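You operate a simulated robot arm through the tools that you are given. There is no shell and no other tool. Be economical: measure what you need, move in short steps, check, and stop when the job is done.

You run a simulated robot arm. Do the job below in one go: nothing can be reset, and whatever is moved stays where it is left.

TASK
Take the yellow cloth on the top of the care bench and put it away on the back of the covers table. Put the fuse that says "10 amp" from the top of the care bench on the haul-off ledge. Take the blue nozzle from the top of the spares cart and put it on top of the carton there. Put the 25 mm yellow cap from the top of the spares cart on the top of the black mat and the 20 mm yellow cap on the ledge top. Any order will do. Set down upright: blue nozzle.

Only the result counts: the job must be done as asked and must still hold three seconds after the hand-in. Knocking over, shifting, dropping, spilling or breaking anything else fails it. A push-on lid holds only when it is set on centred and level and pressed home; a screw cap is set on level and turned clockwise until tight. Flat cloth is picked up by pressing the open fingertips on it (5 to 10 N) and closing them slowly along it; thin cloth reads only 2 to 8 mm in the jaws.

THE ROBOT
A 6-joint arm with a fingered hand on a trunk, on a base that drives. Base frame: it is fixed to the floor where the robot stands at the start and does not move with it; the origin is under the middle of the robot, x ahead of it, y to its left, z up; the surface under the hand at the start is at about z = 0.88. Units: m, degrees, N and s.
With the tool pointing down near the work surface it reaches from about 0.34 to 0.8 m from the robot's upright axis, wherever it stands. Its first joint turns from -115.0 to 115.0 degrees. Places, roughly: back of the covers table (116x17 cm) [-10.42, -8.02, 0.78]; blue nozzle (4x4x6 cm) [-12.1, 1.3, 0.9]; carton [-12.25, 1, 1]; fuse [0.5, -0.25, 1]; haul-off ledge (52x12 cm) [-0.8, -2.72, 0.64]; ledge top (280x22 cm) [-8.82, 2.58, 0.86]; top of the black mat (30x21 cm) [-7.56, 2.58, 0.86]; yellow cap [-12, 1, 0.75]; yellow cloth (11x7x3 cm) [0.7, -0.2, 0.9]. Payload 4 kg.
The tool frame sits at the grasp point between the pads (the TCP): z along the fingers, y along the line on which they close. The tips reach 0.026 m beyond it. Largest opening 0.164 m; the body of the gripper starts 0.073 m behind the TCP. The gripper is a hand of 5 fingers: y runs from the thumb to the fingers, the wrist lies at [0, 0, -0.239] in the tool frame, and closing takes about 1.5 s.
Orientation is told as [roll, pitch, yaw] about the base's x, y, z axes, in that order, counted from this pose: with the fingers straight down and closing along the base's y, the tool's x points along the base's -x, its y along +y and its z along -z.

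THE INTERFACE
- The arm moves only by the tool send_rows. Its argument "plan" is a list of rows, each an object (a shift or turn left out is 0, a gripper value left out holds the last) with "delta_pos": the shift along the base's x, y, z in units of 20 mm (1.0 is 20 mm), a list of three; "rotation": the turn, a rotation vector about the base's x, y, z in units of 6 degrees (1.0 is 6 degrees), a list of three. In form: [{"delta_pos": [tx, ty, tz], "rotation": [ax, ay, az]}, ...]. A call has 1 to 20 rows; each row shifts and turns the commanded pose from where the row before left it. "gripper" is the opening, from 0 (shut) to 1 (fully open), set as the call begins (left out, the last holds). A call with a number of a shift or a turn outside -1 to 1 is refused whole. Each row takes 0.2 s and may step no farther than 0.05 m and 8.6 degrees from the row before; otherwise, or with a gripper value out of range, the whole call is refused. A pose out of reach is approached as far as the arm can. The call stops where the force on the tool passes 40 N (or 10 N more than at its start, if that is more) or the arm is blocked; 0.2 s more then pass. Each finger travels about 0.045 m/s and halts on what it meets, pressing with about 26 N; the grip force reading is that of the motor and also rises with nothing between the fingers. The clock runs only during rows and for 0.2 s after the last one: add rows that do not move to give the fingers time. It gives the time, the measured TCP pose, the force on the tool (base axes), the opening and the grip force at its end, in the units of the frame above (readings bear some noise), with the torque about the TCP (base axes, N m) and any sound that the robot's microphone picked up, and new pictures: "pictures" is both (left out), scene, wrist or none.
- Cameras (640 x 400 px; columns grow to the right, rows downward): "scene" is now at [0.0017, 0.141, 1.7712]; the picture's right is [-0.59, -0.81, 0.00], its down [-0.63, 0.46, -0.63] and it looks along [0.51, -0.37, -0.78] (base axes); focal length 272 px, centre (320, 200). "wrist" rides on the gripper at [0.05, -0.07, -0.094] in the tool frame; the picture's right is [0.81, 0.59, 0.00], its down [-0.43, 0.60, -0.68] and it looks along [-0.40, 0.55, 0.74] (tool axes); focal length 270 px, centre (320, 200).
- lift_body(by): slides the trunk up (or, below 0, down) by that many m; the arm and the scene camera ride with it, the base frame stays. It gives what a move gives, with no picture.
- roll_base(legs): drives the robot by 1 to 6 legs, each [ahead, left, turn to the left] in m, m and degrees, along the robot's own axes; the way and the turn of a leg run together, so that a leg with both is an arc; at most 1.5 m and 180 degrees a leg. The arm and the cameras ride along, it lands a little off, and it stops where it bumps. It gives what a move gives, and a new picture of the scene camera.
- curl_fingers(finger1, finger2, finger3, finger4, thumb_bend): sets how far each is bent, from 0 (flat) to 1 (curled in); at 0.3 the hand is open as for a grip, at 0.7 the pads meet at the TCP. One left out holds its place. A second passes; each finger stops where it meets its share of the squeeze, and holds until it gets a number again. A gripper value or a shape takes the hand back. It gives what a move gives, with no picture; readings hold the bend of each and the force on the fingers (four entries, about 0 where the hand has none), thumb and palm.
- preshape(shape): the hand has 5 fingers and takes this shape, open, in about a second: jaw (thumb against the fingers, like two jaws); tri (thumb and two fingers); tip (a fingertip pinch); poke (one finger out to press); point (the index stretched); flat (the hand flat); cup (the hand cupped); fist (a fist). The gripper value then closes the fingers along that shape, each until it touches; the sizes above hold for jaw. It gives what a move gives, with no picture.
- turn_head(pan, tilt): turns the head with the scene camera to pan (to the left, within 155 degrees either way) and tilt (down, from -29 to 69), counted from straight ahead of the robot. It gives what a move gives, and a new picture of the scene camera.
- probe_pixels(camera, pixels): for up to 12 pixels [column, row] of the newest picture of that camera ("zoom" is the newest enlarged one), the place [x, y, z] in the base frame of the surface seen there, good to about 0.003 m. The clock stands still meanwhile.
- zoom(camera, box): a new picture of the part [left, top, right, bottom] of that camera's present view, enlarged. The clock stands still meanwhile.
- finish_job(): hands the job in; it is judged then, once.

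Keep the steps short. Do not move on a guess: measure, check each grasp and each placing, and mend mistakes. In all there are 110 turns and 260 pictures (those below and enlarged ones count). Leave the gripper open and the arm clear of the work at the hand-in unless told otherwise, and finish with a single line.

The tools are called by a JSON object that holds its "fn" and its "kwargs". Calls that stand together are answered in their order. send_rows: Moves the arm, as the interface text tells. Its arguments: {"type":"object","properties":{"plan":{"type":"array","items":{"type":"object","properties":{"delta_pos":{"type":"array","items":{"type":"number"}},"rotation":{"type":"array","items":{"type":"number"}}}}},"gripper":{"type":"number"},"pictures":{"type":"string","enum":["both","scene","wrist","none"]}},"required":["plan"]} The other tools are called the same way: lift_body (by) slides the trunk up or down; preshape (shape) gives the hand a shape; curl_fingers (finger1, finger2, finger3, finger4, thumb_bend) moves the fingers one by one; roll_base (legs) drives the base; turn_head (pan, tilt) turns the head that bears the scene camera; probe_pixels (camera, pixels) gives the place of the surface under pixels of a picture; zoom (camera, box) takes an enlarged picture of a part of a camera's view; finish_job () hands the job in.

At the start:

```text
time: 0.0
position: [0.5824, -0.1375, 1.1862]
orientation: [0.0, 0.0, 0.0]
ft_force: [0.5, -0.6, -0.8]
wrist_torque: [0.04, 0.02, -0.02]
grip_width: 0.164
finger_force: 0.1
shape: jaw
bend: [0.3, 0.3, 0.3, 0.3, 0.3]
finger forces: [0.2, 0.0, 0.0, 0.0, 0.0, 0.0]
trunk travel left (down, up): [-0.825, 0.165]
robot x, y, heading: [0.0, -0.0015, 0.0]
head pan, tilt: [-36.0, 50.9]
```

scene: 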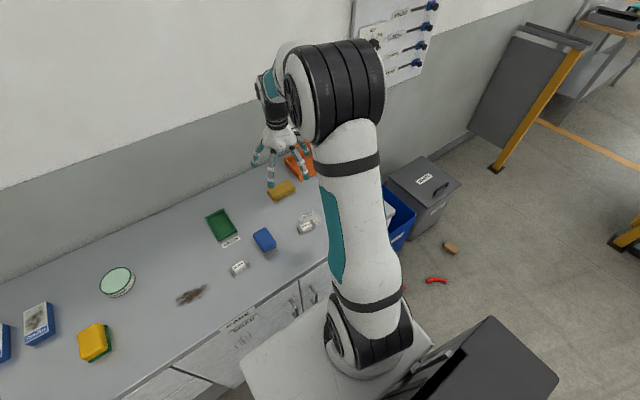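
wrist: 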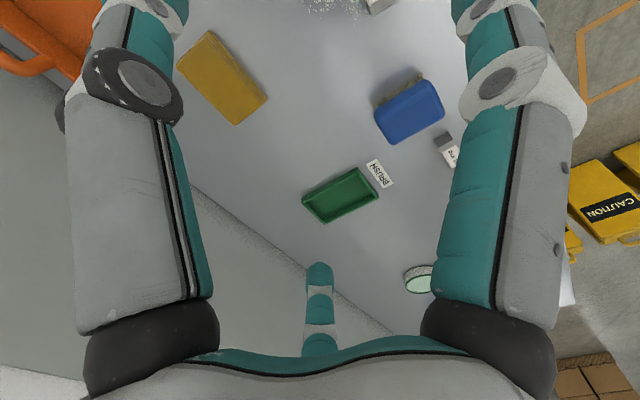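

I see the bench with a yellow folded cloth near (282,190) and labelled fuses near (305,228) and (239,268). I'll zoom to read them.

{"fn": "zoom", "kwargs": {"camera": "scene", "box": [200, 140, 340, 290]}}

{"fn": "zoom", "kwargs": {"camera": "wrist", "box": [340, 0, 500, 200]}}

{"fn": "probe_pixels", "kwargs": {"camera": "scene", "pixels": [[282, 190], [306, 228], [239, 267], [264, 238], [221, 225], [300, 165], [230, 300], [95, 342]]}}

```text
2.67 times, centred on (270, 215) of scene
```

zoom: 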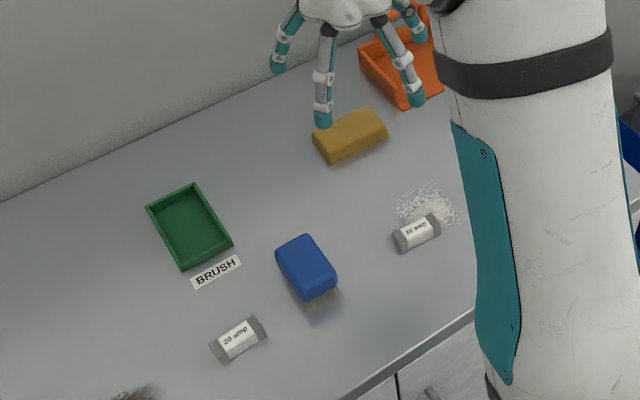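

```text
2.00 times, centred on (420, 100) of wrist
```

zoom: 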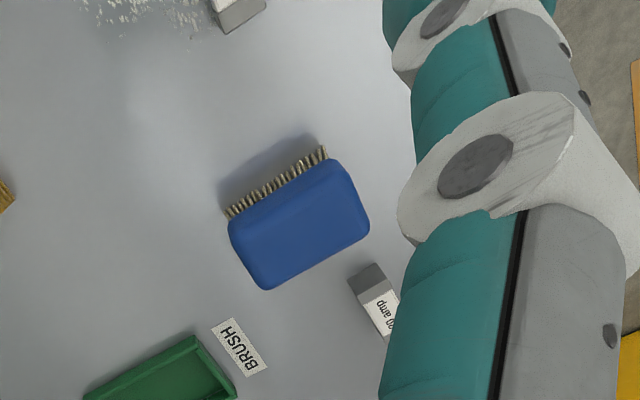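

```text
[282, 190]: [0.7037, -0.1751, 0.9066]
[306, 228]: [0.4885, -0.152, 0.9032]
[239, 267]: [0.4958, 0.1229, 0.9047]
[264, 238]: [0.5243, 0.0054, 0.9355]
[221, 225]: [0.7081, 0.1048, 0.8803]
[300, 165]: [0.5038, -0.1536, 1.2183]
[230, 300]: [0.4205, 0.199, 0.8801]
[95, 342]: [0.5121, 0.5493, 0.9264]
```

{"fn": "zoom", "kwargs": {"camera": "scene", "box": [282, 212, 330, 242]}}

{"fn": "turn_head", "kwargs": {"pan": -10, "tilt": 60}}

```text
13.33 times, centred on (306, 227) of scene
```

zoom: 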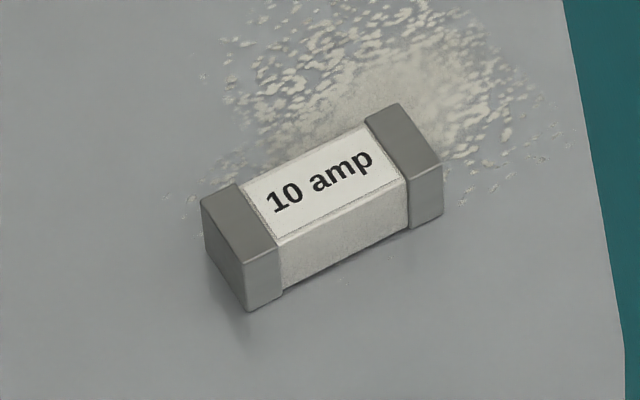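

```text
time: 0.9
position: [0.5821, -0.1378, 1.1867]
orientation: [0.1, 0.0, 0.1]
ft_force: [0.8, 0.2, 0.4]
wrist_torque: [0.0, 0.02, -0.01]
grip_width: 0.1638
finger_force: 0.1
shape: jaw
bend: [0.3, 0.3, 0.3, 0.3, 0.3]
finger forces: [0.1, 0.0, 0.0, 0.1, 0.1, 0.0]
trunk travel left (down, up): [-0.825, 0.165]
robot x, y, heading: [-0.0, 0.0014, 0.0]
head pan, tilt: [-10.0, 60.0]
```

scene: 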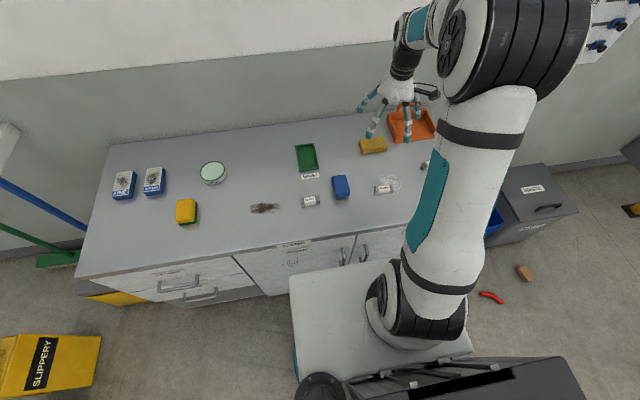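

{"fn": "zoom", "kwargs": {"camera": "scene", "box": [350, 125, 446, 185]}}

{"fn": "zoom", "kwargs": {"camera": "scene", "box": [100, 150, 260, 250]}}

{"fn": "probe_pixels", "kwargs": {"camera": "scene", "pixels": [[359, 152], [361, 140], [385, 139], [386, 151], [373, 146], [424, 166], [376, 190], [398, 187], [386, 189], [410, 135]]}}

```text
6.67 times, centred on (398, 155) of scene
```

zoom: 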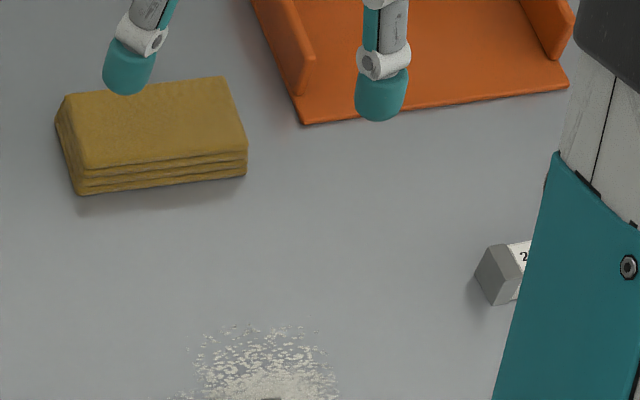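

```text
4.00 times, centred on (180, 200) of scene
```

zoom: 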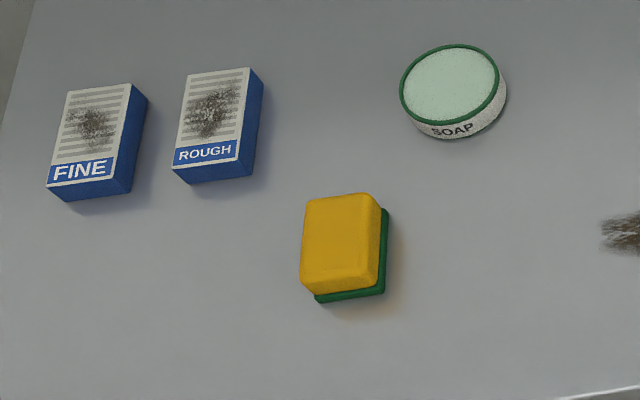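

```text
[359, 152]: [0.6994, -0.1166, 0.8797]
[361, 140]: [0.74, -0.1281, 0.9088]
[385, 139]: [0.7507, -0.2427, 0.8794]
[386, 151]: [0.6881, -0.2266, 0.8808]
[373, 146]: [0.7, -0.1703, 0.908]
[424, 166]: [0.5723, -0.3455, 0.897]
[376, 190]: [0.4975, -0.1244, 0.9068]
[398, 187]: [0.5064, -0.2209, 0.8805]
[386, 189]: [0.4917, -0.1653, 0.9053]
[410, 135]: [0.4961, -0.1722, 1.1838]
```

The folded yellow cloth is at about (0.71,-0.17). The 10 amp fuse is at about (0.49,-0.15). I'll zoom in to measure the fuse's axis.

{"fn": "zoom", "kwargs": {"camera": "scene", "box": [366, 174, 406, 199]}}

```text
16.00 times, centred on (386, 186) of scene
```

zoom: 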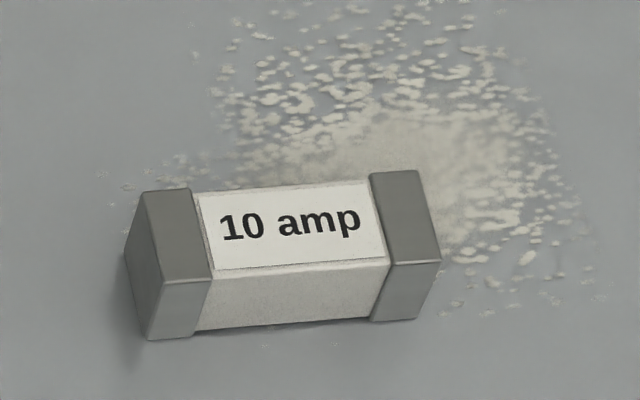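

{"fn": "probe_pixels", "kwargs": {"camera": "zoom", "pixels": [[160, 200], [195, 270], [405, 180], [430, 252], [290, 225], [180, 330], [400, 312]]}}

```text
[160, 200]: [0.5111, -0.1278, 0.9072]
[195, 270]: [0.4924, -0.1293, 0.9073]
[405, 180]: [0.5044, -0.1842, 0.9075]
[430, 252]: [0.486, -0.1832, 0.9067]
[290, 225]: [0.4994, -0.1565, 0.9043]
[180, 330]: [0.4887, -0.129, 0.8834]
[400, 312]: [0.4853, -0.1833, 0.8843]
```

Fuse axis is about 7° off y, centre (0.498,-0.156), with its top at 0.907. I'll turn the hand to yaw -97 while moving above it.

{"fn": "send_rows", "kwargs": {"plan": [{"delta_pos": [-0.247, -0.053, -0.5], "rotation": [0, 0, -0.951]}, {"delta_pos": [-0.247, -0.053, -0.5], "rotation": [0, 0, -0.951]}, {"delta_pos": [-0.247, -0.053, -0.5], "rotation": [0, 0, -0.951]}, {"delta_pos": [-0.247, -0.053, -0.5], "rotation": [0, 0, -0.951]}, {"delta_pos": [-0.247, -0.053, -0.5], "rotation": [0, 0, -0.951]}, {"delta_pos": [-0.247, -0.053, -0.5], "rotation": [0, 0, -0.951]}, {"delta_pos": [-0.247, -0.053, -0.5], "rotation": [0, 0, -0.951]}, {"delta_pos": [-0.247, -0.053, -0.5], "rotation": [0, 0, -0.951]}, {"delta_pos": [-0.247, -0.053, -0.5], "rotation": [0, 0, -0.951]}, {"delta_pos": [-0.247, -0.053, -0.5], "rotation": [0, 0, -0.951]}, {"delta_pos": [-0.247, -0.053, -0.5], "rotation": [0, 0, -0.951]}, {"delta_pos": [-0.247, -0.053, -0.5], "rotation": [0, 0, -0.951]}, {"delta_pos": [-0.247, -0.053, -0.5], "rotation": [0, 0, -0.951]}, {"delta_pos": [-0.247, -0.053, -0.5], "rotation": [0, 0, -0.951]}, {"delta_pos": [-0.247, -0.053, -0.5], "rotation": [0, 0, -0.951]}, {"delta_pos": [-0.247, -0.053, -0.5], "rotation": [0, 0, -0.951]}, {"delta_pos": [-0.247, -0.053, -0.5], "rotation": [0, 0, -0.951]}]}}

```text
time: 4.5
position: [0.4985, -0.1569, 1.0156]
orientation: [-0.1, 0.0, -97.2]
ft_force: [-0.7, 0.0, 0.0]
wrist_torque: [0.0, 0.0, 0.0]
grip_width: 0.164
finger_force: 0.2
shape: jaw
bend: [0.3, 0.3, 0.3, 0.3, 0.3]
finger forces: [0.0, 0.1, 0.0, 0.0, 0.1, 0.1]
trunk travel left (down, up): [-0.825, 0.165]
robot x, y, heading: [-0.0004, 0.0026, 0.1]
head pan, tilt: [-10.0, 60.0]
```

scene: 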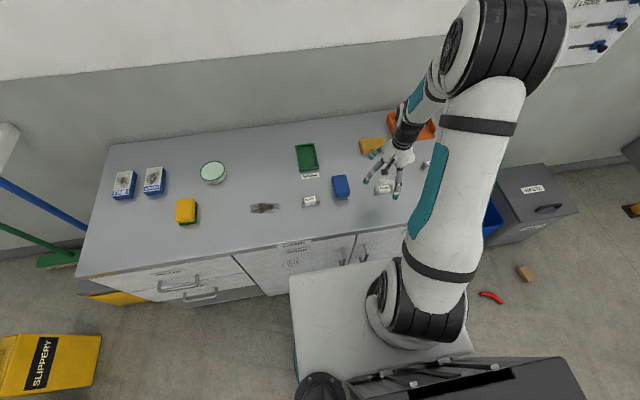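
wrist: 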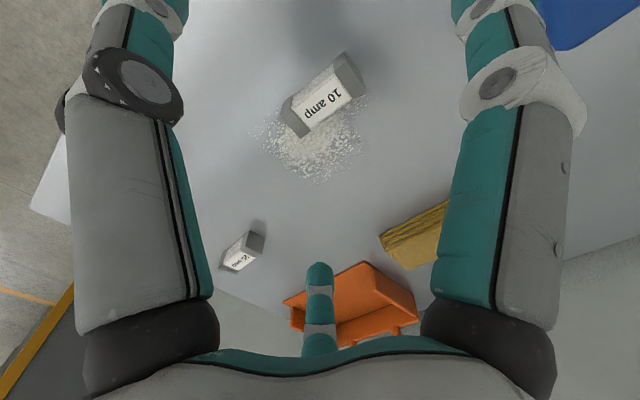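

Aligned above the fuse. I'll descend to TCP z≈0.911 with the fingers open.

{"fn": "send_rows", "kwargs": {"plan": [{"delta_pos": [0, 0, -0.9]}, {"delta_pos": [0, 0, -0.9]}, {"delta_pos": [0, 0, -0.9]}, {"delta_pos": [0, 0, -0.9]}, {"delta_pos": [0, 0, -0.9]}, {"delta_pos": [0, 0, -0.7]}]}}

{"fn": "send_rows", "kwargs": {"gripper": 0, "plan": [{}, {}, {}, {}, {}, {}, {}, {}, {}, {}]}}

```text
time: 5.9
position: [0.4985, -0.1561, 0.9119]
orientation: [-0.1, 0.1, -97.2]
ft_force: [0.1, -0.1, -0.1]
wrist_torque: [0.03, 0.01, -0.01]
grip_width: 0.1638
finger_force: 0.1
shape: jaw
bend: [0.3, 0.3, 0.3, 0.3, 0.3]
finger forces: [0.0, 0.0, 0.0, 0.0, 0.1, 0.0]
trunk travel left (down, up): [-0.825, 0.165]
robot x, y, heading: [0.001, -0.001, 0.3]
head pan, tilt: [-10.0, 60.0]
```

scene: 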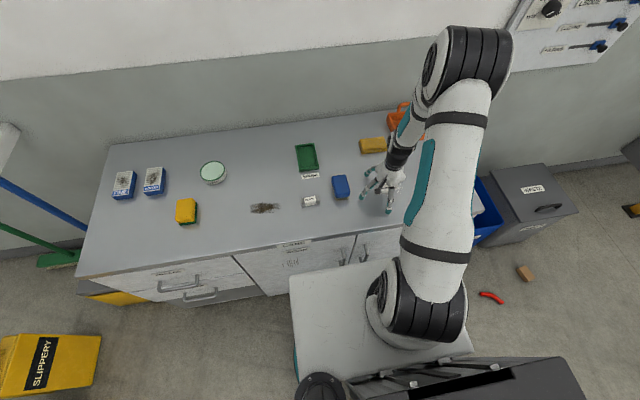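
wrist: 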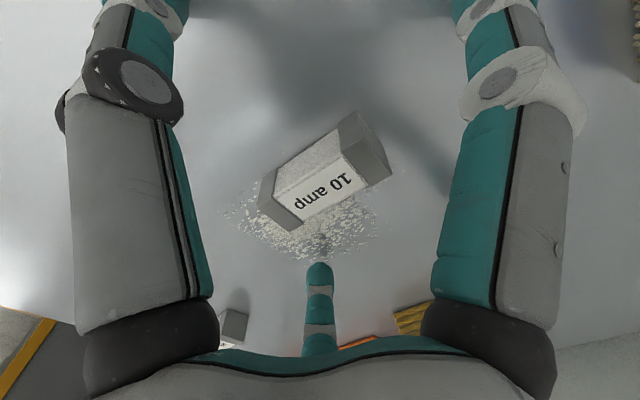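

```text
time: 8.1
position: [0.4983, -0.1563, 0.9127]
orientation: [0.1, 0.0, -97.1]
ft_force: [-1.0, 0.3, 0.2]
wrist_torque: [-0.01, -0.01, 0.04]
grip_width: 0.0332
finger_force: 25.8
shape: jaw
bend: [0.43, 0.79, 0.79, 0.43, 0.7]
finger forces: [22.4, 20.2, 18.4, 18.4, 23.7, 0.0]
trunk travel left (down, up): [-0.825, 0.165]
robot x, y, heading: [0.0023, 0.0025, 0.1]
head pan, tilt: [-10.0, 60.0]
```

scene: 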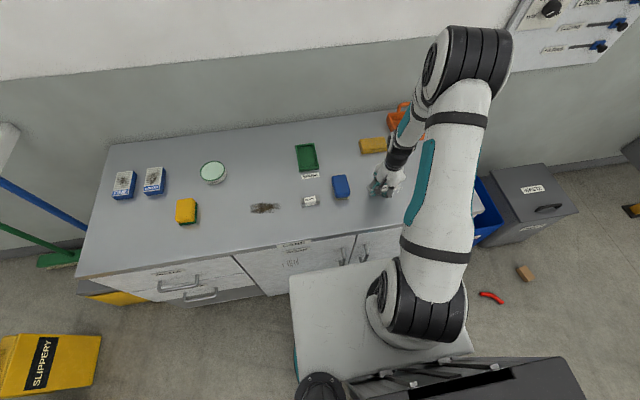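
wrist: 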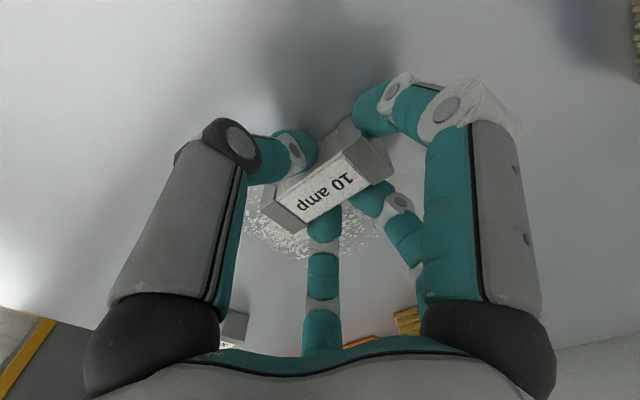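

The fingers hold the fuse by its sides. I'll lift a few cm and check.

{"fn": "send_rows", "kwargs": {"plan": [{"delta_pos": [0, 0, 0.5]}, {"delta_pos": [0, 0, 0.8]}, {"delta_pos": [0, 0, 1]}, {"delta_pos": [0, 0, 1]}, {"delta_pos": [0, 0, 1]}, {"delta_pos": [0, 0, 1]}, {"delta_pos": [0, 0, 1]}, {"delta_pos": [0, 0, 1]}], "pictures": "wrist"}}

{"fn": "turn_head", "kwargs": {"pan": -105, "tilt": 25}}

```text
time: 9.9
position: [0.4975, -0.1559, 1.0598]
orientation: [0.0, 0.0, -97.1]
ft_force: [-0.4, 0.8, 0.0]
wrist_torque: [-0.02, 0.0, 0.02]
grip_width: 0.0316
finger_force: 26.1
shape: jaw
bend: [0.43, 0.79, 0.54, 0.85, 0.7]
finger forces: [21.9, 20.6, 20.9, 11.3, 25.4, 0.0]
trunk travel left (down, up): [-0.825, 0.165]
robot x, y, heading: [-0.0017, 0.0012, -0.2]
head pan, tilt: [-10.0, 60.0]
```

wrist: 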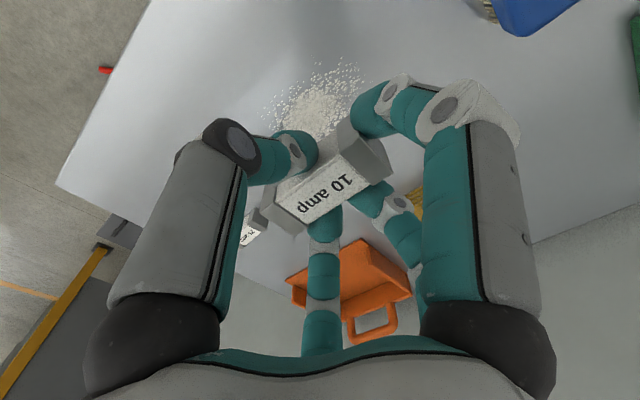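

```text
time: 11.6
position: [0.4985, -0.1549, 1.0583]
orientation: [0.0, 0.0, -97.1]
ft_force: [0.5, -0.2, -1.1]
wrist_torque: [0.03, -0.01, 0.0]
grip_width: 0.0312
finger_force: 26.0
shape: jaw
bend: [0.43, 0.79, 0.54, 0.85, 0.7]
finger forces: [21.8, 20.7, 21.2, 11.6, 25.2, 0.0]
trunk travel left (down, up): [-0.825, 0.165]
robot x, y, heading: [0.0022, 0.0015, -0.2]
head pan, tilt: [-105.0, 25.0]
```

scene: 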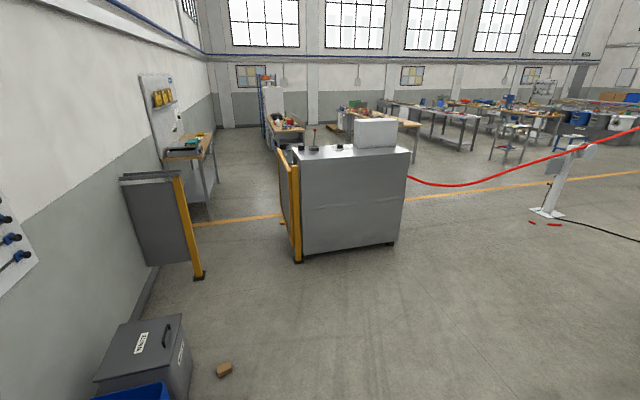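

The fuse is held. Looking toward the ledge, I'll probe the machine and the surroundings.

{"fn": "probe_pixels", "kwargs": {"camera": "scene", "pixels": [[300, 258], [392, 240], [198, 275], [350, 155], [180, 150], [225, 370], [410, 210], [450, 300], [544, 212], [150, 380]]}}

{"fn": "turn_head", "kwargs": {"pan": -140, "tilt": 25}}

```text
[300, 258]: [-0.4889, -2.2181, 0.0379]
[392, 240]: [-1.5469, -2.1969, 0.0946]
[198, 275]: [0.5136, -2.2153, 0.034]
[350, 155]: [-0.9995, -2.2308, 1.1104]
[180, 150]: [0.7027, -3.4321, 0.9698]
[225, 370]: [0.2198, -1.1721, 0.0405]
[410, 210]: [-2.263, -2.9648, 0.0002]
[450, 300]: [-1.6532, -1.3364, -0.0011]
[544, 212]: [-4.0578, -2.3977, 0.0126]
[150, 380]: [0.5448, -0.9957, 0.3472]
```

```text
time: 12.6
position: [0.4976, -0.1556, 1.0579]
orientation: [0.1, -0.1, -97.1]
ft_force: [0.0, 0.5, -1.0]
wrist_torque: [-0.03, 0.0, -0.02]
grip_width: 0.0313
finger_force: 25.6
shape: jaw
bend: [0.43, 0.79, 0.54, 0.85, 0.7]
finger forces: [22.0, 20.7, 21.1, 11.6, 25.2, 0.1]
trunk travel left (down, up): [-0.825, 0.165]
robot x, y, heading: [-0.0035, 0.0003, 0.1]
head pan, tilt: [-140.0, 25.0]
```

scene: 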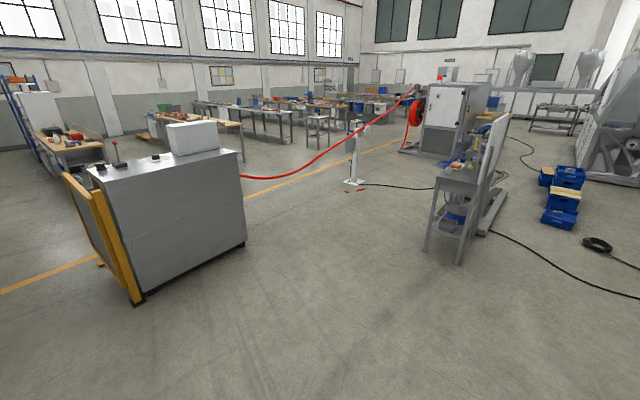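

The machine stands at x -0.45 to -1.6 with its near face at y=-2.2. The ledge (y=-2.72) is probably on its far side. I'll back away from the bench, turn to face -y and move closer to look.

{"fn": "roll_base", "kwargs": {"legs": [[-0.6, 0, 0], [0, 0, -90], [0.9, 0.5, 0]]}}

{"fn": "turn_head", "kwargs": {"pan": 20, "tilt": 35}}

```text
time: 23.9
position: [-0.3003, -1.3042, 1.0587]
orientation: [0.0, -0.2, 173.2]
ft_force: [0.8, -0.3, -1.1]
wrist_torque: [0.01, 0.01, 0.02]
grip_width: 0.0309
finger_force: 25.8
shape: jaw
bend: [0.44, 0.79, 0.54, 0.85, 0.7]
finger forces: [21.8, 20.2, 20.6, 11.0, 24.8, 0.0]
trunk travel left (down, up): [-0.825, 0.165]
robot x, y, heading: [-0.146, -0.807, -90.0]
head pan, tilt: [-140.0, 25.0]
stopped in leg 3: the robot was blocked; the commanded pose is now the measured one
```

scene: 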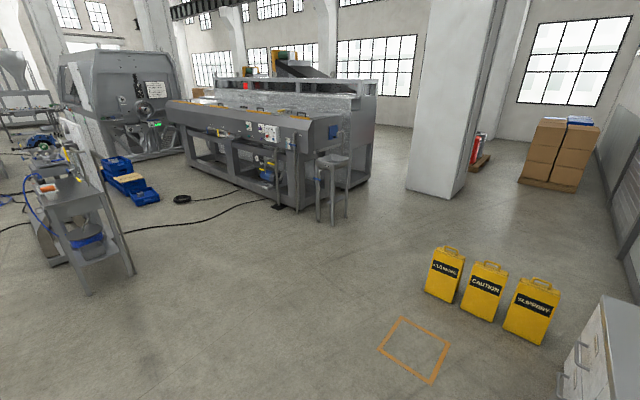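

```text
time: 26.3
position: [-0.3002, -1.3005, 1.0583]
orientation: [0.0, 0.0, 173.2]
ft_force: [-0.6, -0.5, -0.1]
wrist_torque: [0.04, 0.02, -0.01]
grip_width: 0.0309
finger_force: 26.1
shape: jaw
bend: [0.44, 0.79, 0.54, 0.85, 0.7]
finger forces: [21.9, 20.2, 20.6, 11.0, 24.8, 0.1]
trunk travel left (down, up): [-0.825, 0.165]
robot x, y, heading: [-0.1449, -0.7991, -89.7]
head pan, tilt: [20.0, 35.0]
```

scene: 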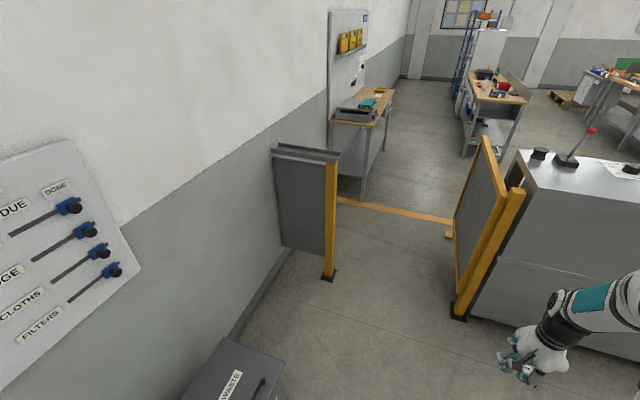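

I was blocked near (-0.15,-0.80). I'll look down to see what's next to the base.

{"fn": "turn_head", "kwargs": {"pan": 25, "tilt": 69}}

```text
time: 27.3
position: [-0.3017, -1.3022, 1.0577]
orientation: [0.0, 0.0, 173.1]
ft_force: [0.6, 0.0, -0.9]
wrist_torque: [-0.01, -0.01, 0.03]
grip_width: 0.0308
finger_force: 26.4
shape: jaw
bend: [0.44, 0.79, 0.54, 0.85, 0.7]
finger forces: [21.8, 20.2, 20.5, 11.0, 24.9, 0.1]
trunk travel left (down, up): [-0.825, 0.165]
robot x, y, heading: [-0.1461, -0.8055, -89.7]
head pan, tilt: [25.0, 68.8]
```

scene: 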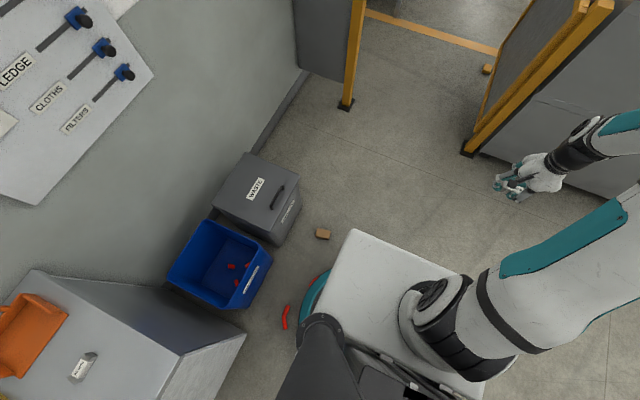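

{"fn": "probe_pixels", "kwargs": {"camera": "scene", "pixels": [[322, 234], [286, 317], [352, 231], [240, 305], [271, 240], [345, 105], [467, 152], [485, 282], [320, 275], [487, 70]]}}

{"fn": "zoom", "kwargs": {"camera": "scene", "box": [220, 200, 380, 340]}}

```text
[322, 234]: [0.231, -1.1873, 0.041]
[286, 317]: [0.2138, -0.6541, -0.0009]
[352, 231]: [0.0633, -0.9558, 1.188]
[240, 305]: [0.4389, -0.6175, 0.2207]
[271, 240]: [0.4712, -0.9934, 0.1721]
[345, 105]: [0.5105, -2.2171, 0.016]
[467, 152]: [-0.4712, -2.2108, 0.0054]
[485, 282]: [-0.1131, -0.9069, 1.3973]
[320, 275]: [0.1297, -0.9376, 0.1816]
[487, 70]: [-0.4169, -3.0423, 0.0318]
```

```text
2.86 times, centred on (300, 270) of scene
```

zoom: 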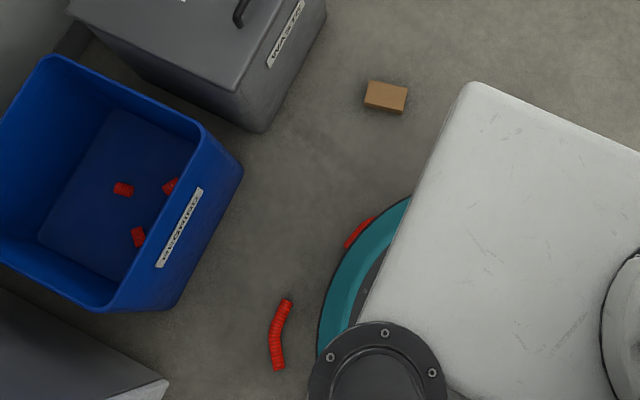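

A small red piece touches the base's edge, which is what stopped it. I'll measure that piece, then slide away to the right, go around and through the gap between the yellow posts (x -0.47 to 0.51).

{"fn": "probe_pixels", "kwargs": {"camera": "zoom", "pixels": [[357, 234], [370, 220], [345, 245], [278, 335], [410, 210], [322, 330]]}}

{"fn": "roll_base", "kwargs": {"legs": [[0, -0.3, 0], [0.5, 0, 0]]}}

{"fn": "turn_head", "kwargs": {"pan": 55, "tilt": 65}}

```text
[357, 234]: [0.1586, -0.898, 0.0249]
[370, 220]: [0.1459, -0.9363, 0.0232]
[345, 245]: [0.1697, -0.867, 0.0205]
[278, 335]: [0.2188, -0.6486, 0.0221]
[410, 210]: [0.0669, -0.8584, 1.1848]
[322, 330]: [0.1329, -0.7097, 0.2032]
```

```text
time: 31.9
position: [-0.5902, -1.8067, 1.0587]
orientation: [0.0, 0.0, 173.7]
ft_force: [0.0, 0.2, 0.5]
wrist_torque: [0.03, -0.01, 0.0]
grip_width: 0.0309
finger_force: 25.8
shape: jaw
bend: [0.44, 0.79, 0.54, 0.85, 0.7]
finger forces: [21.8, 20.2, 20.5, 11.0, 24.8, 0.1]
trunk travel left (down, up): [-0.825, 0.165]
robot x, y, heading: [-0.439, -1.305, -89.4]
head pan, tilt: [25.0, 68.8]
```

scene: 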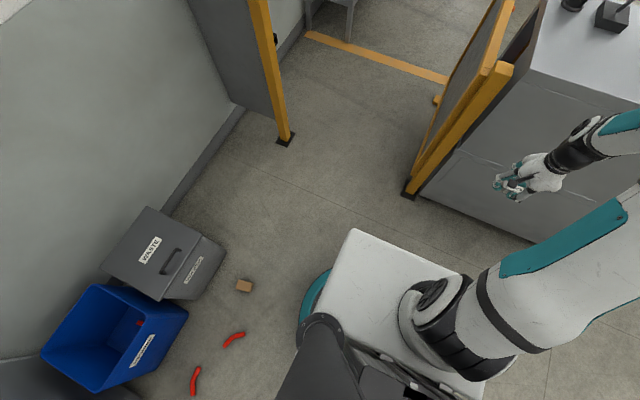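

```text
time: 32.9
position: [-0.5899, -1.8059, 1.0603]
orientation: [0.0, -0.1, 173.6]
ft_force: [0.8, 0.6, -1.5]
wrist_torque: [0.0, 0.0, -0.01]
grip_width: 0.0311
finger_force: 26.0
shape: jaw
bend: [0.44, 0.79, 0.54, 0.85, 0.7]
finger forces: [21.8, 20.3, 20.6, 11.0, 24.8, 0.0]
trunk travel left (down, up): [-0.825, 0.165]
robot x, y, heading: [-0.4358, -1.3037, -89.6]
head pan, tilt: [55.0, 65.0]
```

scene: 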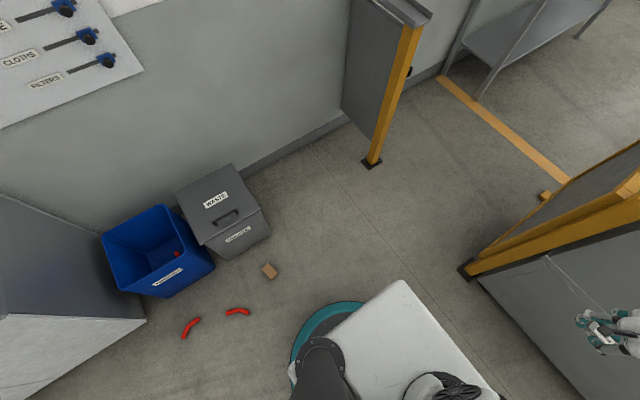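

The base is free of the red piece. Next I go diagonally to the gap's midline and then look ahead through it.

{"fn": "roll_base", "kwargs": {"legs": [[0.45, 0.45, 0.4], [0.3, 0, 0]]}}

{"fn": "turn_head", "kwargs": {"pan": 5, "tilt": 45}}

```text
time: 38.1
position: [-0.123, -2.5487, 1.0587]
orientation: [0.0, 0.0, 173.9]
ft_force: [0.3, 0.1, -0.5]
wrist_torque: [0.04, 0.02, 0.0]
grip_width: 0.031
finger_force: 25.9
shape: jaw
bend: [0.44, 0.79, 0.54, 0.85, 0.7]
finger forces: [21.8, 20.1, 20.6, 11.0, 24.8, 0.0]
trunk travel left (down, up): [-0.825, 0.165]
robot x, y, heading: [0.0257, -2.0473, -89.2]
head pan, tilt: [55.0, 65.0]
```

scene: 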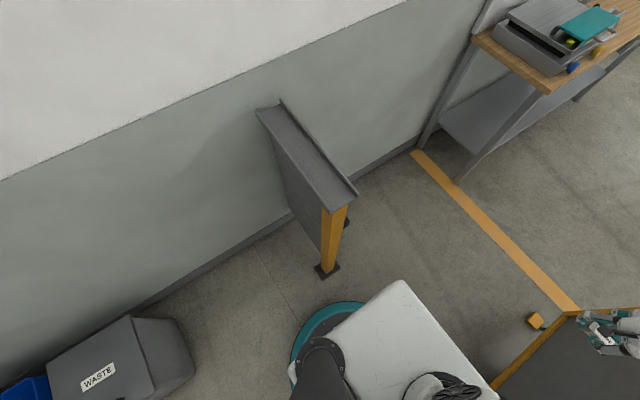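

```text
time: 39.2
position: [-0.1225, -2.5493, 1.0578]
orientation: [0.1, -0.1, 174.0]
ft_force: [0.8, -0.1, -1.9]
wrist_torque: [0.03, 0.0, -0.04]
grip_width: 0.0307
finger_force: 25.8
shape: jaw
bend: [0.44, 0.79, 0.54, 0.85, 0.7]
finger forces: [21.8, 20.2, 20.5, 11.0, 24.8, 0.0]
trunk travel left (down, up): [-0.825, 0.165]
robot x, y, heading: [0.0236, -2.0496, -88.7]
head pan, tilt: [5.0, 45.0]
```

scene: 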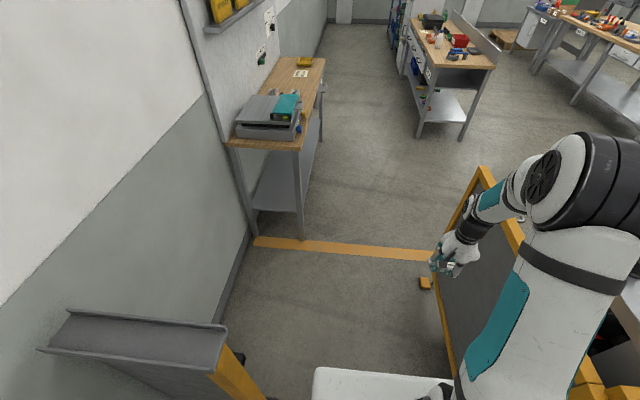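

{"fn": "probe_pixels", "kwargs": {"camera": "scene", "pixels": [[301, 238], [300, 150], [424, 283], [432, 258], [470, 190], [462, 135], [400, 200]]}}

{"fn": "turn_head", "kwargs": {"pan": -50, "tilt": 50}}

```text
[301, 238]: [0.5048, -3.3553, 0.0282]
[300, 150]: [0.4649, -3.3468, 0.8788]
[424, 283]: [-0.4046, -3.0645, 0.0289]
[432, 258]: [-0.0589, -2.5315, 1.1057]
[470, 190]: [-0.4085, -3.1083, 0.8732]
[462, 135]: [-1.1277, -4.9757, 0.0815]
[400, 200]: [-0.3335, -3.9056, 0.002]
```

```text
time: 40.5
position: [-0.123, -2.5481, 1.0577]
orientation: [0.0, 0.0, 173.9]
ft_force: [0.7, -0.5, -0.9]
wrist_torque: [0.0, -0.02, -0.01]
grip_width: 0.0307
finger_force: 26.0
shape: jaw
bend: [0.44, 0.79, 0.54, 0.85, 0.7]
finger forces: [21.8, 20.2, 20.6, 10.9, 24.8, 0.0]
trunk travel left (down, up): [-0.825, 0.165]
robot x, y, heading: [0.0259, -2.0508, -88.6]
head pan, tilt: [-50.0, 50.0]
```

scene: 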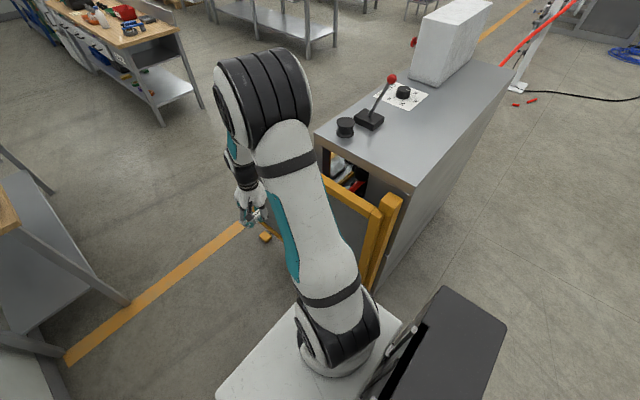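

The way is clear. I'll drive past the gap to y≈-3.5 and look at the machine's far side.

{"fn": "roll_base", "kwargs": {"legs": [[1.45, -0.03, -1]]}}

{"fn": "turn_head", "kwargs": {"pan": -120, "tilt": 45}}

```text
time: 47.7
position: [-0.1135, -4.012, 1.0595]
orientation: [-0.1, 0.0, 174.5]
ft_force: [-0.3, -0.3, -0.6]
wrist_torque: [0.02, 0.05, 0.02]
grip_width: 0.0311
finger_force: 26.3
shape: jaw
bend: [0.44, 0.79, 0.54, 0.85, 0.7]
finger forces: [21.6, 20.1, 20.6, 11.0, 24.8, 0.0]
trunk travel left (down, up): [-0.825, 0.165]
robot x, y, heading: [0.0285, -3.5132, -88.3]
head pan, tilt: [-50.0, 50.0]
```

scene: 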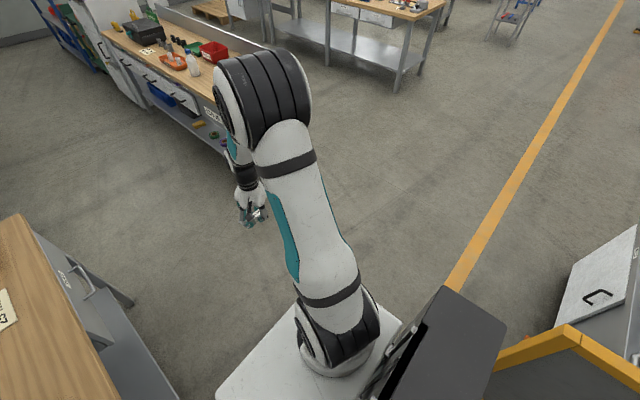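

```text
time: 49.1
position: [-0.1125, -4.012, 1.0585]
orientation: [0.0, 0.0, 174.5]
ft_force: [0.2, -0.2, 0.0]
wrist_torque: [0.0, 0.01, 0.0]
grip_width: 0.031
finger_force: 25.8
shape: jaw
bend: [0.44, 0.79, 0.54, 0.85, 0.7]
finger forces: [21.7, 20.2, 20.6, 11.1, 24.9, 0.1]
trunk travel left (down, up): [-0.825, 0.165]
robot x, y, heading: [0.0303, -3.5065, -88.5]
head pan, tilt: [-120.0, 45.0]
```

scene: 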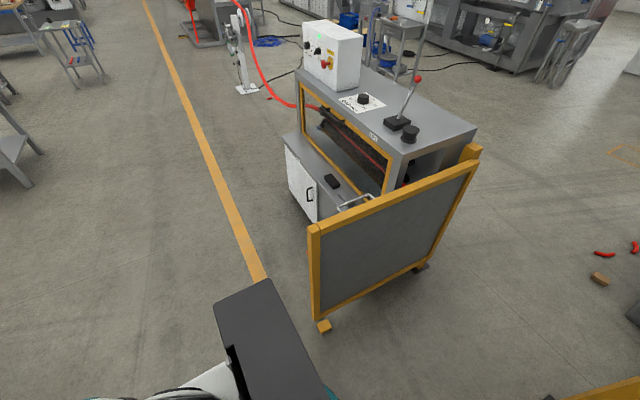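

{"fn": "zoom", "kwargs": {"camera": "scene", "box": [270, 80, 430, 220]}}

{"fn": "probe_pixels", "kwargs": {"camera": "scene", "pixels": [[289, 142], [318, 180], [340, 200], [332, 181], [305, 140], [320, 205], [360, 190], [372, 198], [314, 222], [330, 318], [360, 70]]}}

```text
2.86 times, centred on (350, 150) of scene
```

zoom: 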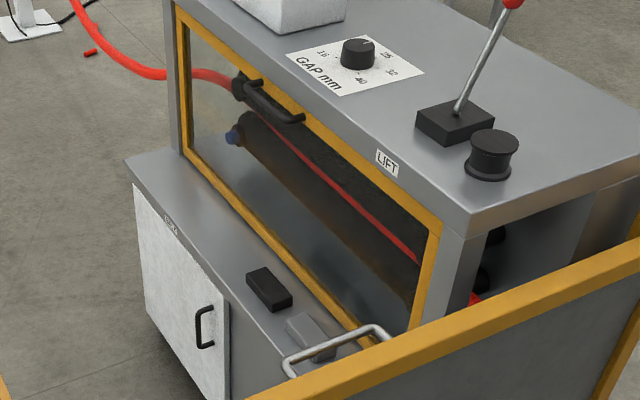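

```text
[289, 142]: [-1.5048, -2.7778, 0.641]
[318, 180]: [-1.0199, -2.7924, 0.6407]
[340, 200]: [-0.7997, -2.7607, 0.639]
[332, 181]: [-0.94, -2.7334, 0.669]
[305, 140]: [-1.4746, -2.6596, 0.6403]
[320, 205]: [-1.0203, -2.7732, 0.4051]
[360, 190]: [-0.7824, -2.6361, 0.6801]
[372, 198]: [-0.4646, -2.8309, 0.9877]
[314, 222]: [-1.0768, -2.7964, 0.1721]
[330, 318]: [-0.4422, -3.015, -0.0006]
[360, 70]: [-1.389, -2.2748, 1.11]
```

The ledge surface (z 0.64) runs along the machine's far side, with a black block and a grey wedge on it. I'll move to face it: sideways past the panel, turn around, then approach.

{"fn": "roll_base", "kwargs": {"legs": [[0.2, -0.8, 0], [0, 0, -178]]}}

{"fn": "turn_head", "kwargs": {"pan": 0, "tilt": 55}}

```text
time: 60.8
position: [-0.6441, -3.2266, 1.0588]
orientation: [0.0, 0.0, -3.3]
ft_force: [0.3, -0.2, -1.4]
wrist_torque: [-0.02, 0.02, -0.02]
grip_width: 0.0307
finger_force: 25.6
shape: jaw
bend: [0.44, 0.79, 0.79, 0.85, 0.7]
finger forces: [21.5, 19.9, 19.3, 10.2, 23.9, 0.0]
trunk travel left (down, up): [-0.825, 0.165]
robot x, y, heading: [-0.7702, -3.7334, 94.1]
head pan, tilt: [-120.0, 45.0]
```

scene: 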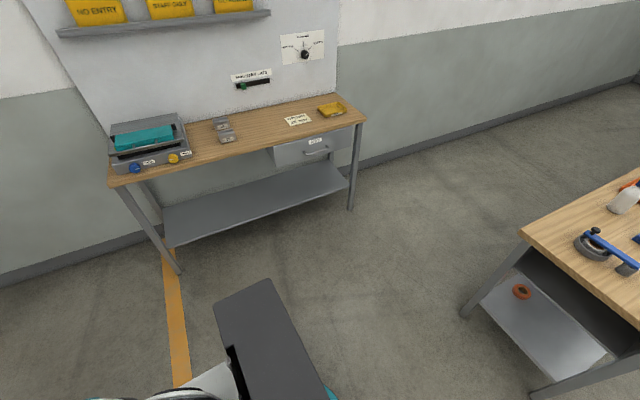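

```text
time: 62.8
position: [-0.6463, -3.2255, 1.0579]
orientation: [-0.1, -0.1, -3.3]
ft_force: [0.5, 0.1, -1.2]
wrist_torque: [-0.02, -0.01, 0.01]
grip_width: 0.0303
finger_force: 25.1
shape: jaw
bend: [0.44, 0.79, 0.79, 0.85, 0.7]
finger forces: [21.4, 20.0, 19.3, 10.2, 23.8, 0.1]
trunk travel left (down, up): [-0.825, 0.165]
robot x, y, heading: [-0.771, -3.7322, 93.8]
head pan, tilt: [0.0, 55.0]
```

scene: 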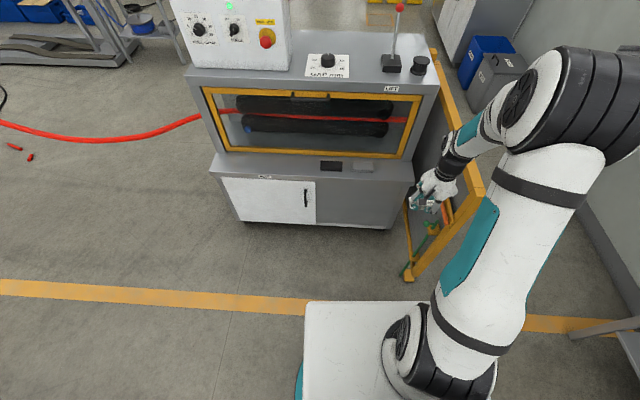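

{"fn": "zoom", "kwargs": {"camera": "scene", "box": [200, 80, 460, 260]}}

{"fn": "probe_pixels", "kwargs": {"camera": "scene", "pixels": [[212, 168], [400, 180], [330, 166], [363, 167], [390, 168], [300, 166], [408, 175], [430, 235], [405, 150], [250, 160], [300, 82], [410, 270]]}}

```text
2.22 times, centred on (330, 170) of scene
```

zoom: 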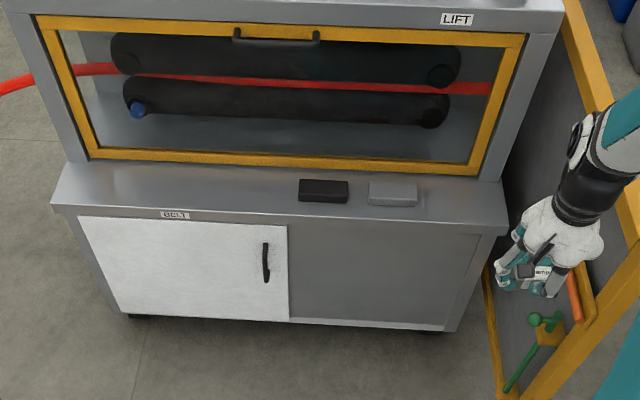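

```text
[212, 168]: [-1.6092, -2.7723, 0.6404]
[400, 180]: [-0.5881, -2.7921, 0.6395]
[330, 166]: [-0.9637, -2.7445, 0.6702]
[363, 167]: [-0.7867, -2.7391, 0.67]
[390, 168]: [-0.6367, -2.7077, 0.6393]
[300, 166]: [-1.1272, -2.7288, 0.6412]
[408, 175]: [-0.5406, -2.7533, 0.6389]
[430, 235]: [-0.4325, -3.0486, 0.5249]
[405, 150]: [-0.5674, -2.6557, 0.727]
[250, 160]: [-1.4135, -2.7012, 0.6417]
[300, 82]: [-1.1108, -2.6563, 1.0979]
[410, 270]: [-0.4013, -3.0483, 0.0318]
```

There is free space on the ledge at x≈-0.63, right of the grey block. First I turn the hand so the fingers close along the ledge.

{"fn": "send_rows", "kwargs": {"plan": [{"rotation": [0, 0, 0.951]}, {"rotation": [0, 0, 0.951]}, {"rotation": [0, 0, 0.951]}, {"rotation": [0, 0, 0.951]}, {"rotation": [0, 0, 0.951]}, {"rotation": [0, 0, 0.951]}, {"rotation": [0, 0, 0.951]}, {"rotation": [0, 0, 0.951]}, {"rotation": [0, 0, 0.951]}, {"rotation": [0, 0, 0.951]}, {"rotation": [0, 0, 0.951]}, {"rotation": [0, 0, 0.951]}, {"rotation": [0, 0, 0.951]}, {"rotation": [0, 0, 0.951]}, {"rotation": [0, 0, 0.951]}, {"rotation": [0, 0, 0.951]}, {"rotation": [0, 0, 0.951]}], "pictures": "wrist"}}

{"fn": "roll_base", "kwargs": {"legs": [[0.4, 0.02, -3.8]]}}

```text
time: 66.4
position: [-0.6455, -3.2263, 1.0579]
orientation: [0.0, 0.1, 93.8]
ft_force: [0.1, 0.4, -0.8]
wrist_torque: [0.02, 0.05, 0.01]
grip_width: 0.0305
finger_force: 25.8
shape: jaw
bend: [0.44, 0.79, 0.79, 0.85, 0.7]
finger forces: [21.4, 19.9, 19.4, 10.4, 24.0, 0.0]
trunk travel left (down, up): [-0.825, 0.165]
robot x, y, heading: [-0.7697, -3.7346, 93.8]
head pan, tilt: [0.0, 55.0]
```

wrist: 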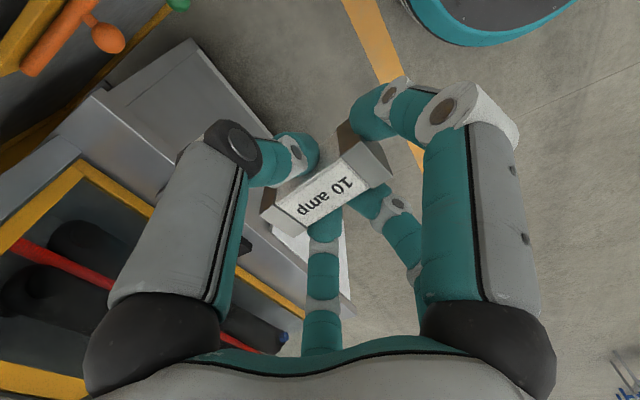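

```text
time: 68.9
position: [-0.6439, -2.8353, 1.058]
orientation: [-0.1, 0.0, 89.9]
ft_force: [-0.2, 0.3, -1.0]
wrist_torque: [0.0, 0.0, 0.02]
grip_width: 0.0303
finger_force: 25.8
shape: jaw
bend: [0.44, 0.79, 0.79, 0.85, 0.7]
finger forces: [21.5, 20.0, 19.2, 10.4, 23.9, 0.0]
trunk travel left (down, up): [-0.825, 0.165]
robot x, y, heading: [-0.8023, -3.3393, 90.1]
head pan, tilt: [0.0, 55.0]
```

scene: 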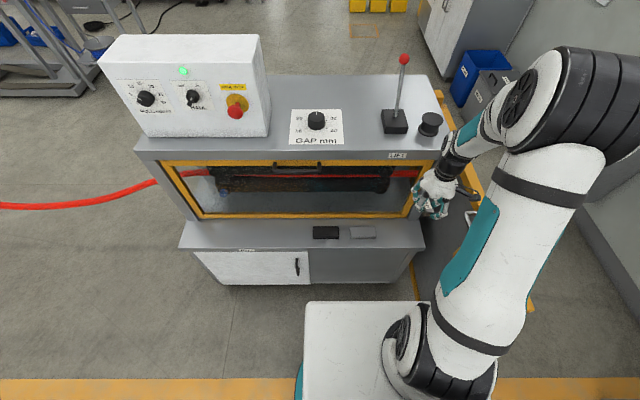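

Fuse is over the front of the ledge line. I'll lower the trunk by 0.2 m and check clearances.

{"fn": "lift_body", "kwargs": {"by": -0.2}}

{"fn": "send_rows", "kwargs": {"plan": [{"delta_pos": [0.1, 1, 0]}, {"delta_pos": [0.1, 1, 0]}, {"delta_pos": [0.1, 1, 0]}, {"delta_pos": [0.1, 1, -0.5]}, {"delta_pos": [0.1, 0.8, -0.8]}, {"delta_pos": [0.2, 0, -1]}]}}

```text
time: 71.1
position: [-0.6422, -2.8367, 0.8579]
orientation: [0.0, 0.0, 89.8]
ft_force: [-0.9, 0.6, -1.3]
wrist_torque: [0.01, -0.01, 0.02]
grip_width: 0.0306
finger_force: 26.0
shape: jaw
bend: [0.44, 0.79, 0.79, 0.85, 0.7]
finger forces: [21.4, 20.0, 19.3, 10.4, 23.8, 0.0]
trunk travel left (down, up): [-0.625, 0.365]
robot x, y, heading: [-0.804, -3.3336, 89.9]
head pan, tilt: [0.0, 55.0]
```

```text
time: 72.5
position: [-0.6307, -2.7412, 0.8117]
orientation: [-0.1, -0.1, 89.8]
ft_force: [-0.1, -0.2, -0.2]
wrist_torque: [0.02, 0.03, 0.03]
grip_width: 0.0305
finger_force: 25.8
shape: jaw
bend: [0.44, 0.79, 0.79, 0.85, 0.7]
finger forces: [21.2, 19.9, 19.3, 10.5, 23.9, 0.0]
trunk travel left (down, up): [-0.625, 0.365]
robot x, y, heading: [-0.7982, -3.3319, 89.8]
head pan, tilt: [0.0, 55.0]
```

scene: 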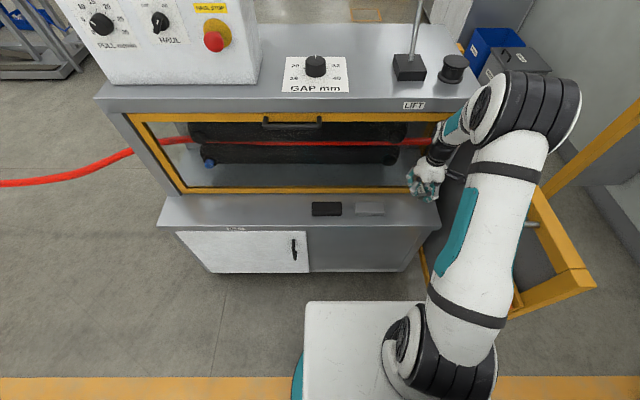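
wrist: 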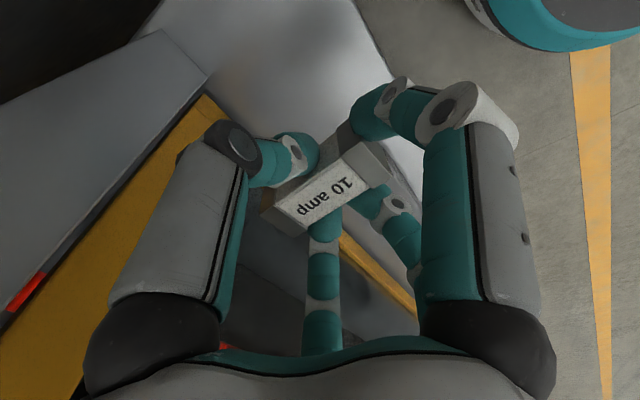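

{"fn": "probe_pixels", "kwargs": {"camera": "scene", "pixels": [[490, 110], [540, 100], [440, 150], [425, 180], [445, 125], [410, 183], [570, 110]]}}

{"fn": "zoom", "kwargs": {"camera": "scene", "box": [380, 80, 540, 230]}}

```text
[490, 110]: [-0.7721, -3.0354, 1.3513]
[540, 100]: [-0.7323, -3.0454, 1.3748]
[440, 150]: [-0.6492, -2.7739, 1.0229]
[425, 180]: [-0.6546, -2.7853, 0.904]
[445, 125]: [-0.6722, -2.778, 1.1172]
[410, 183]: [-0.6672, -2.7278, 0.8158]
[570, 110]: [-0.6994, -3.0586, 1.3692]
```

```text
2.67 times, centred on (460, 155) of scene
```

zoom: 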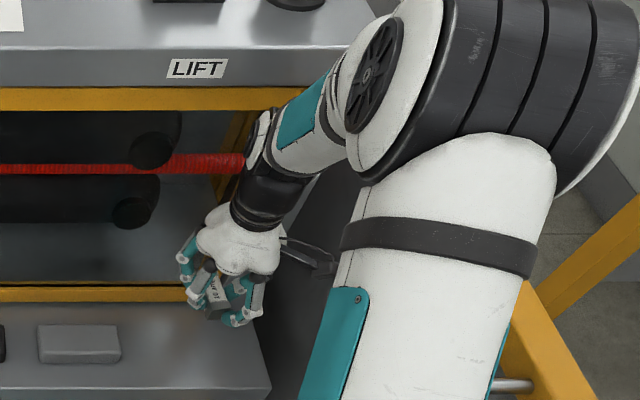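

Clearance to the glass is about 3 cm. I'll descend to just above the ledge.

{"fn": "send_rows", "kwargs": {"plan": [{"delta_pos": [0, 0, -1]}, {"delta_pos": [0, 0, -1]}, {"delta_pos": [0, 0, -1]}, {"delta_pos": [0, 0, -1]}, {"delta_pos": [0, 0, -1]}, {"delta_pos": [0, 0, -0.8]}]}}

```text
time: 73.9
position: [-0.6292, -2.7405, 0.6952]
orientation: [0.1, -0.1, 89.8]
ft_force: [0.4, 0.2, -1.3]
wrist_torque: [0.03, 0.04, 0.03]
grip_width: 0.0306
finger_force: 26.3
shape: jaw
bend: [0.44, 0.79, 0.79, 0.85, 0.7]
finger forces: [21.3, 20.0, 19.2, 10.6, 23.9, 0.0]
trunk travel left (down, up): [-0.625, 0.365]
robot x, y, heading: [-0.8034, -3.334, 89.9]
head pan, tilt: [0.0, 55.0]
```

scene: 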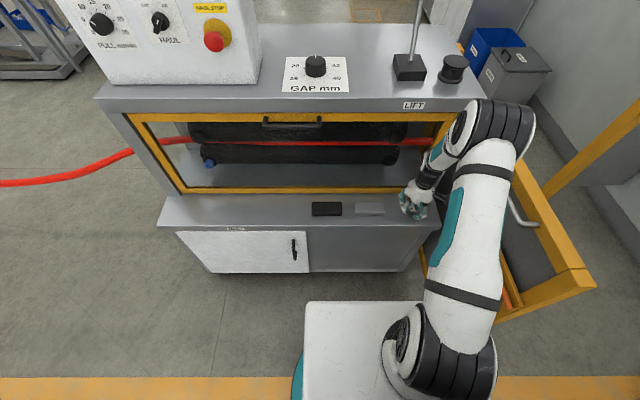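
wrist: 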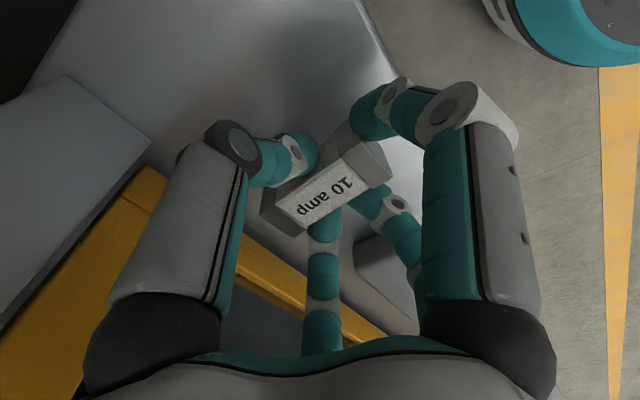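

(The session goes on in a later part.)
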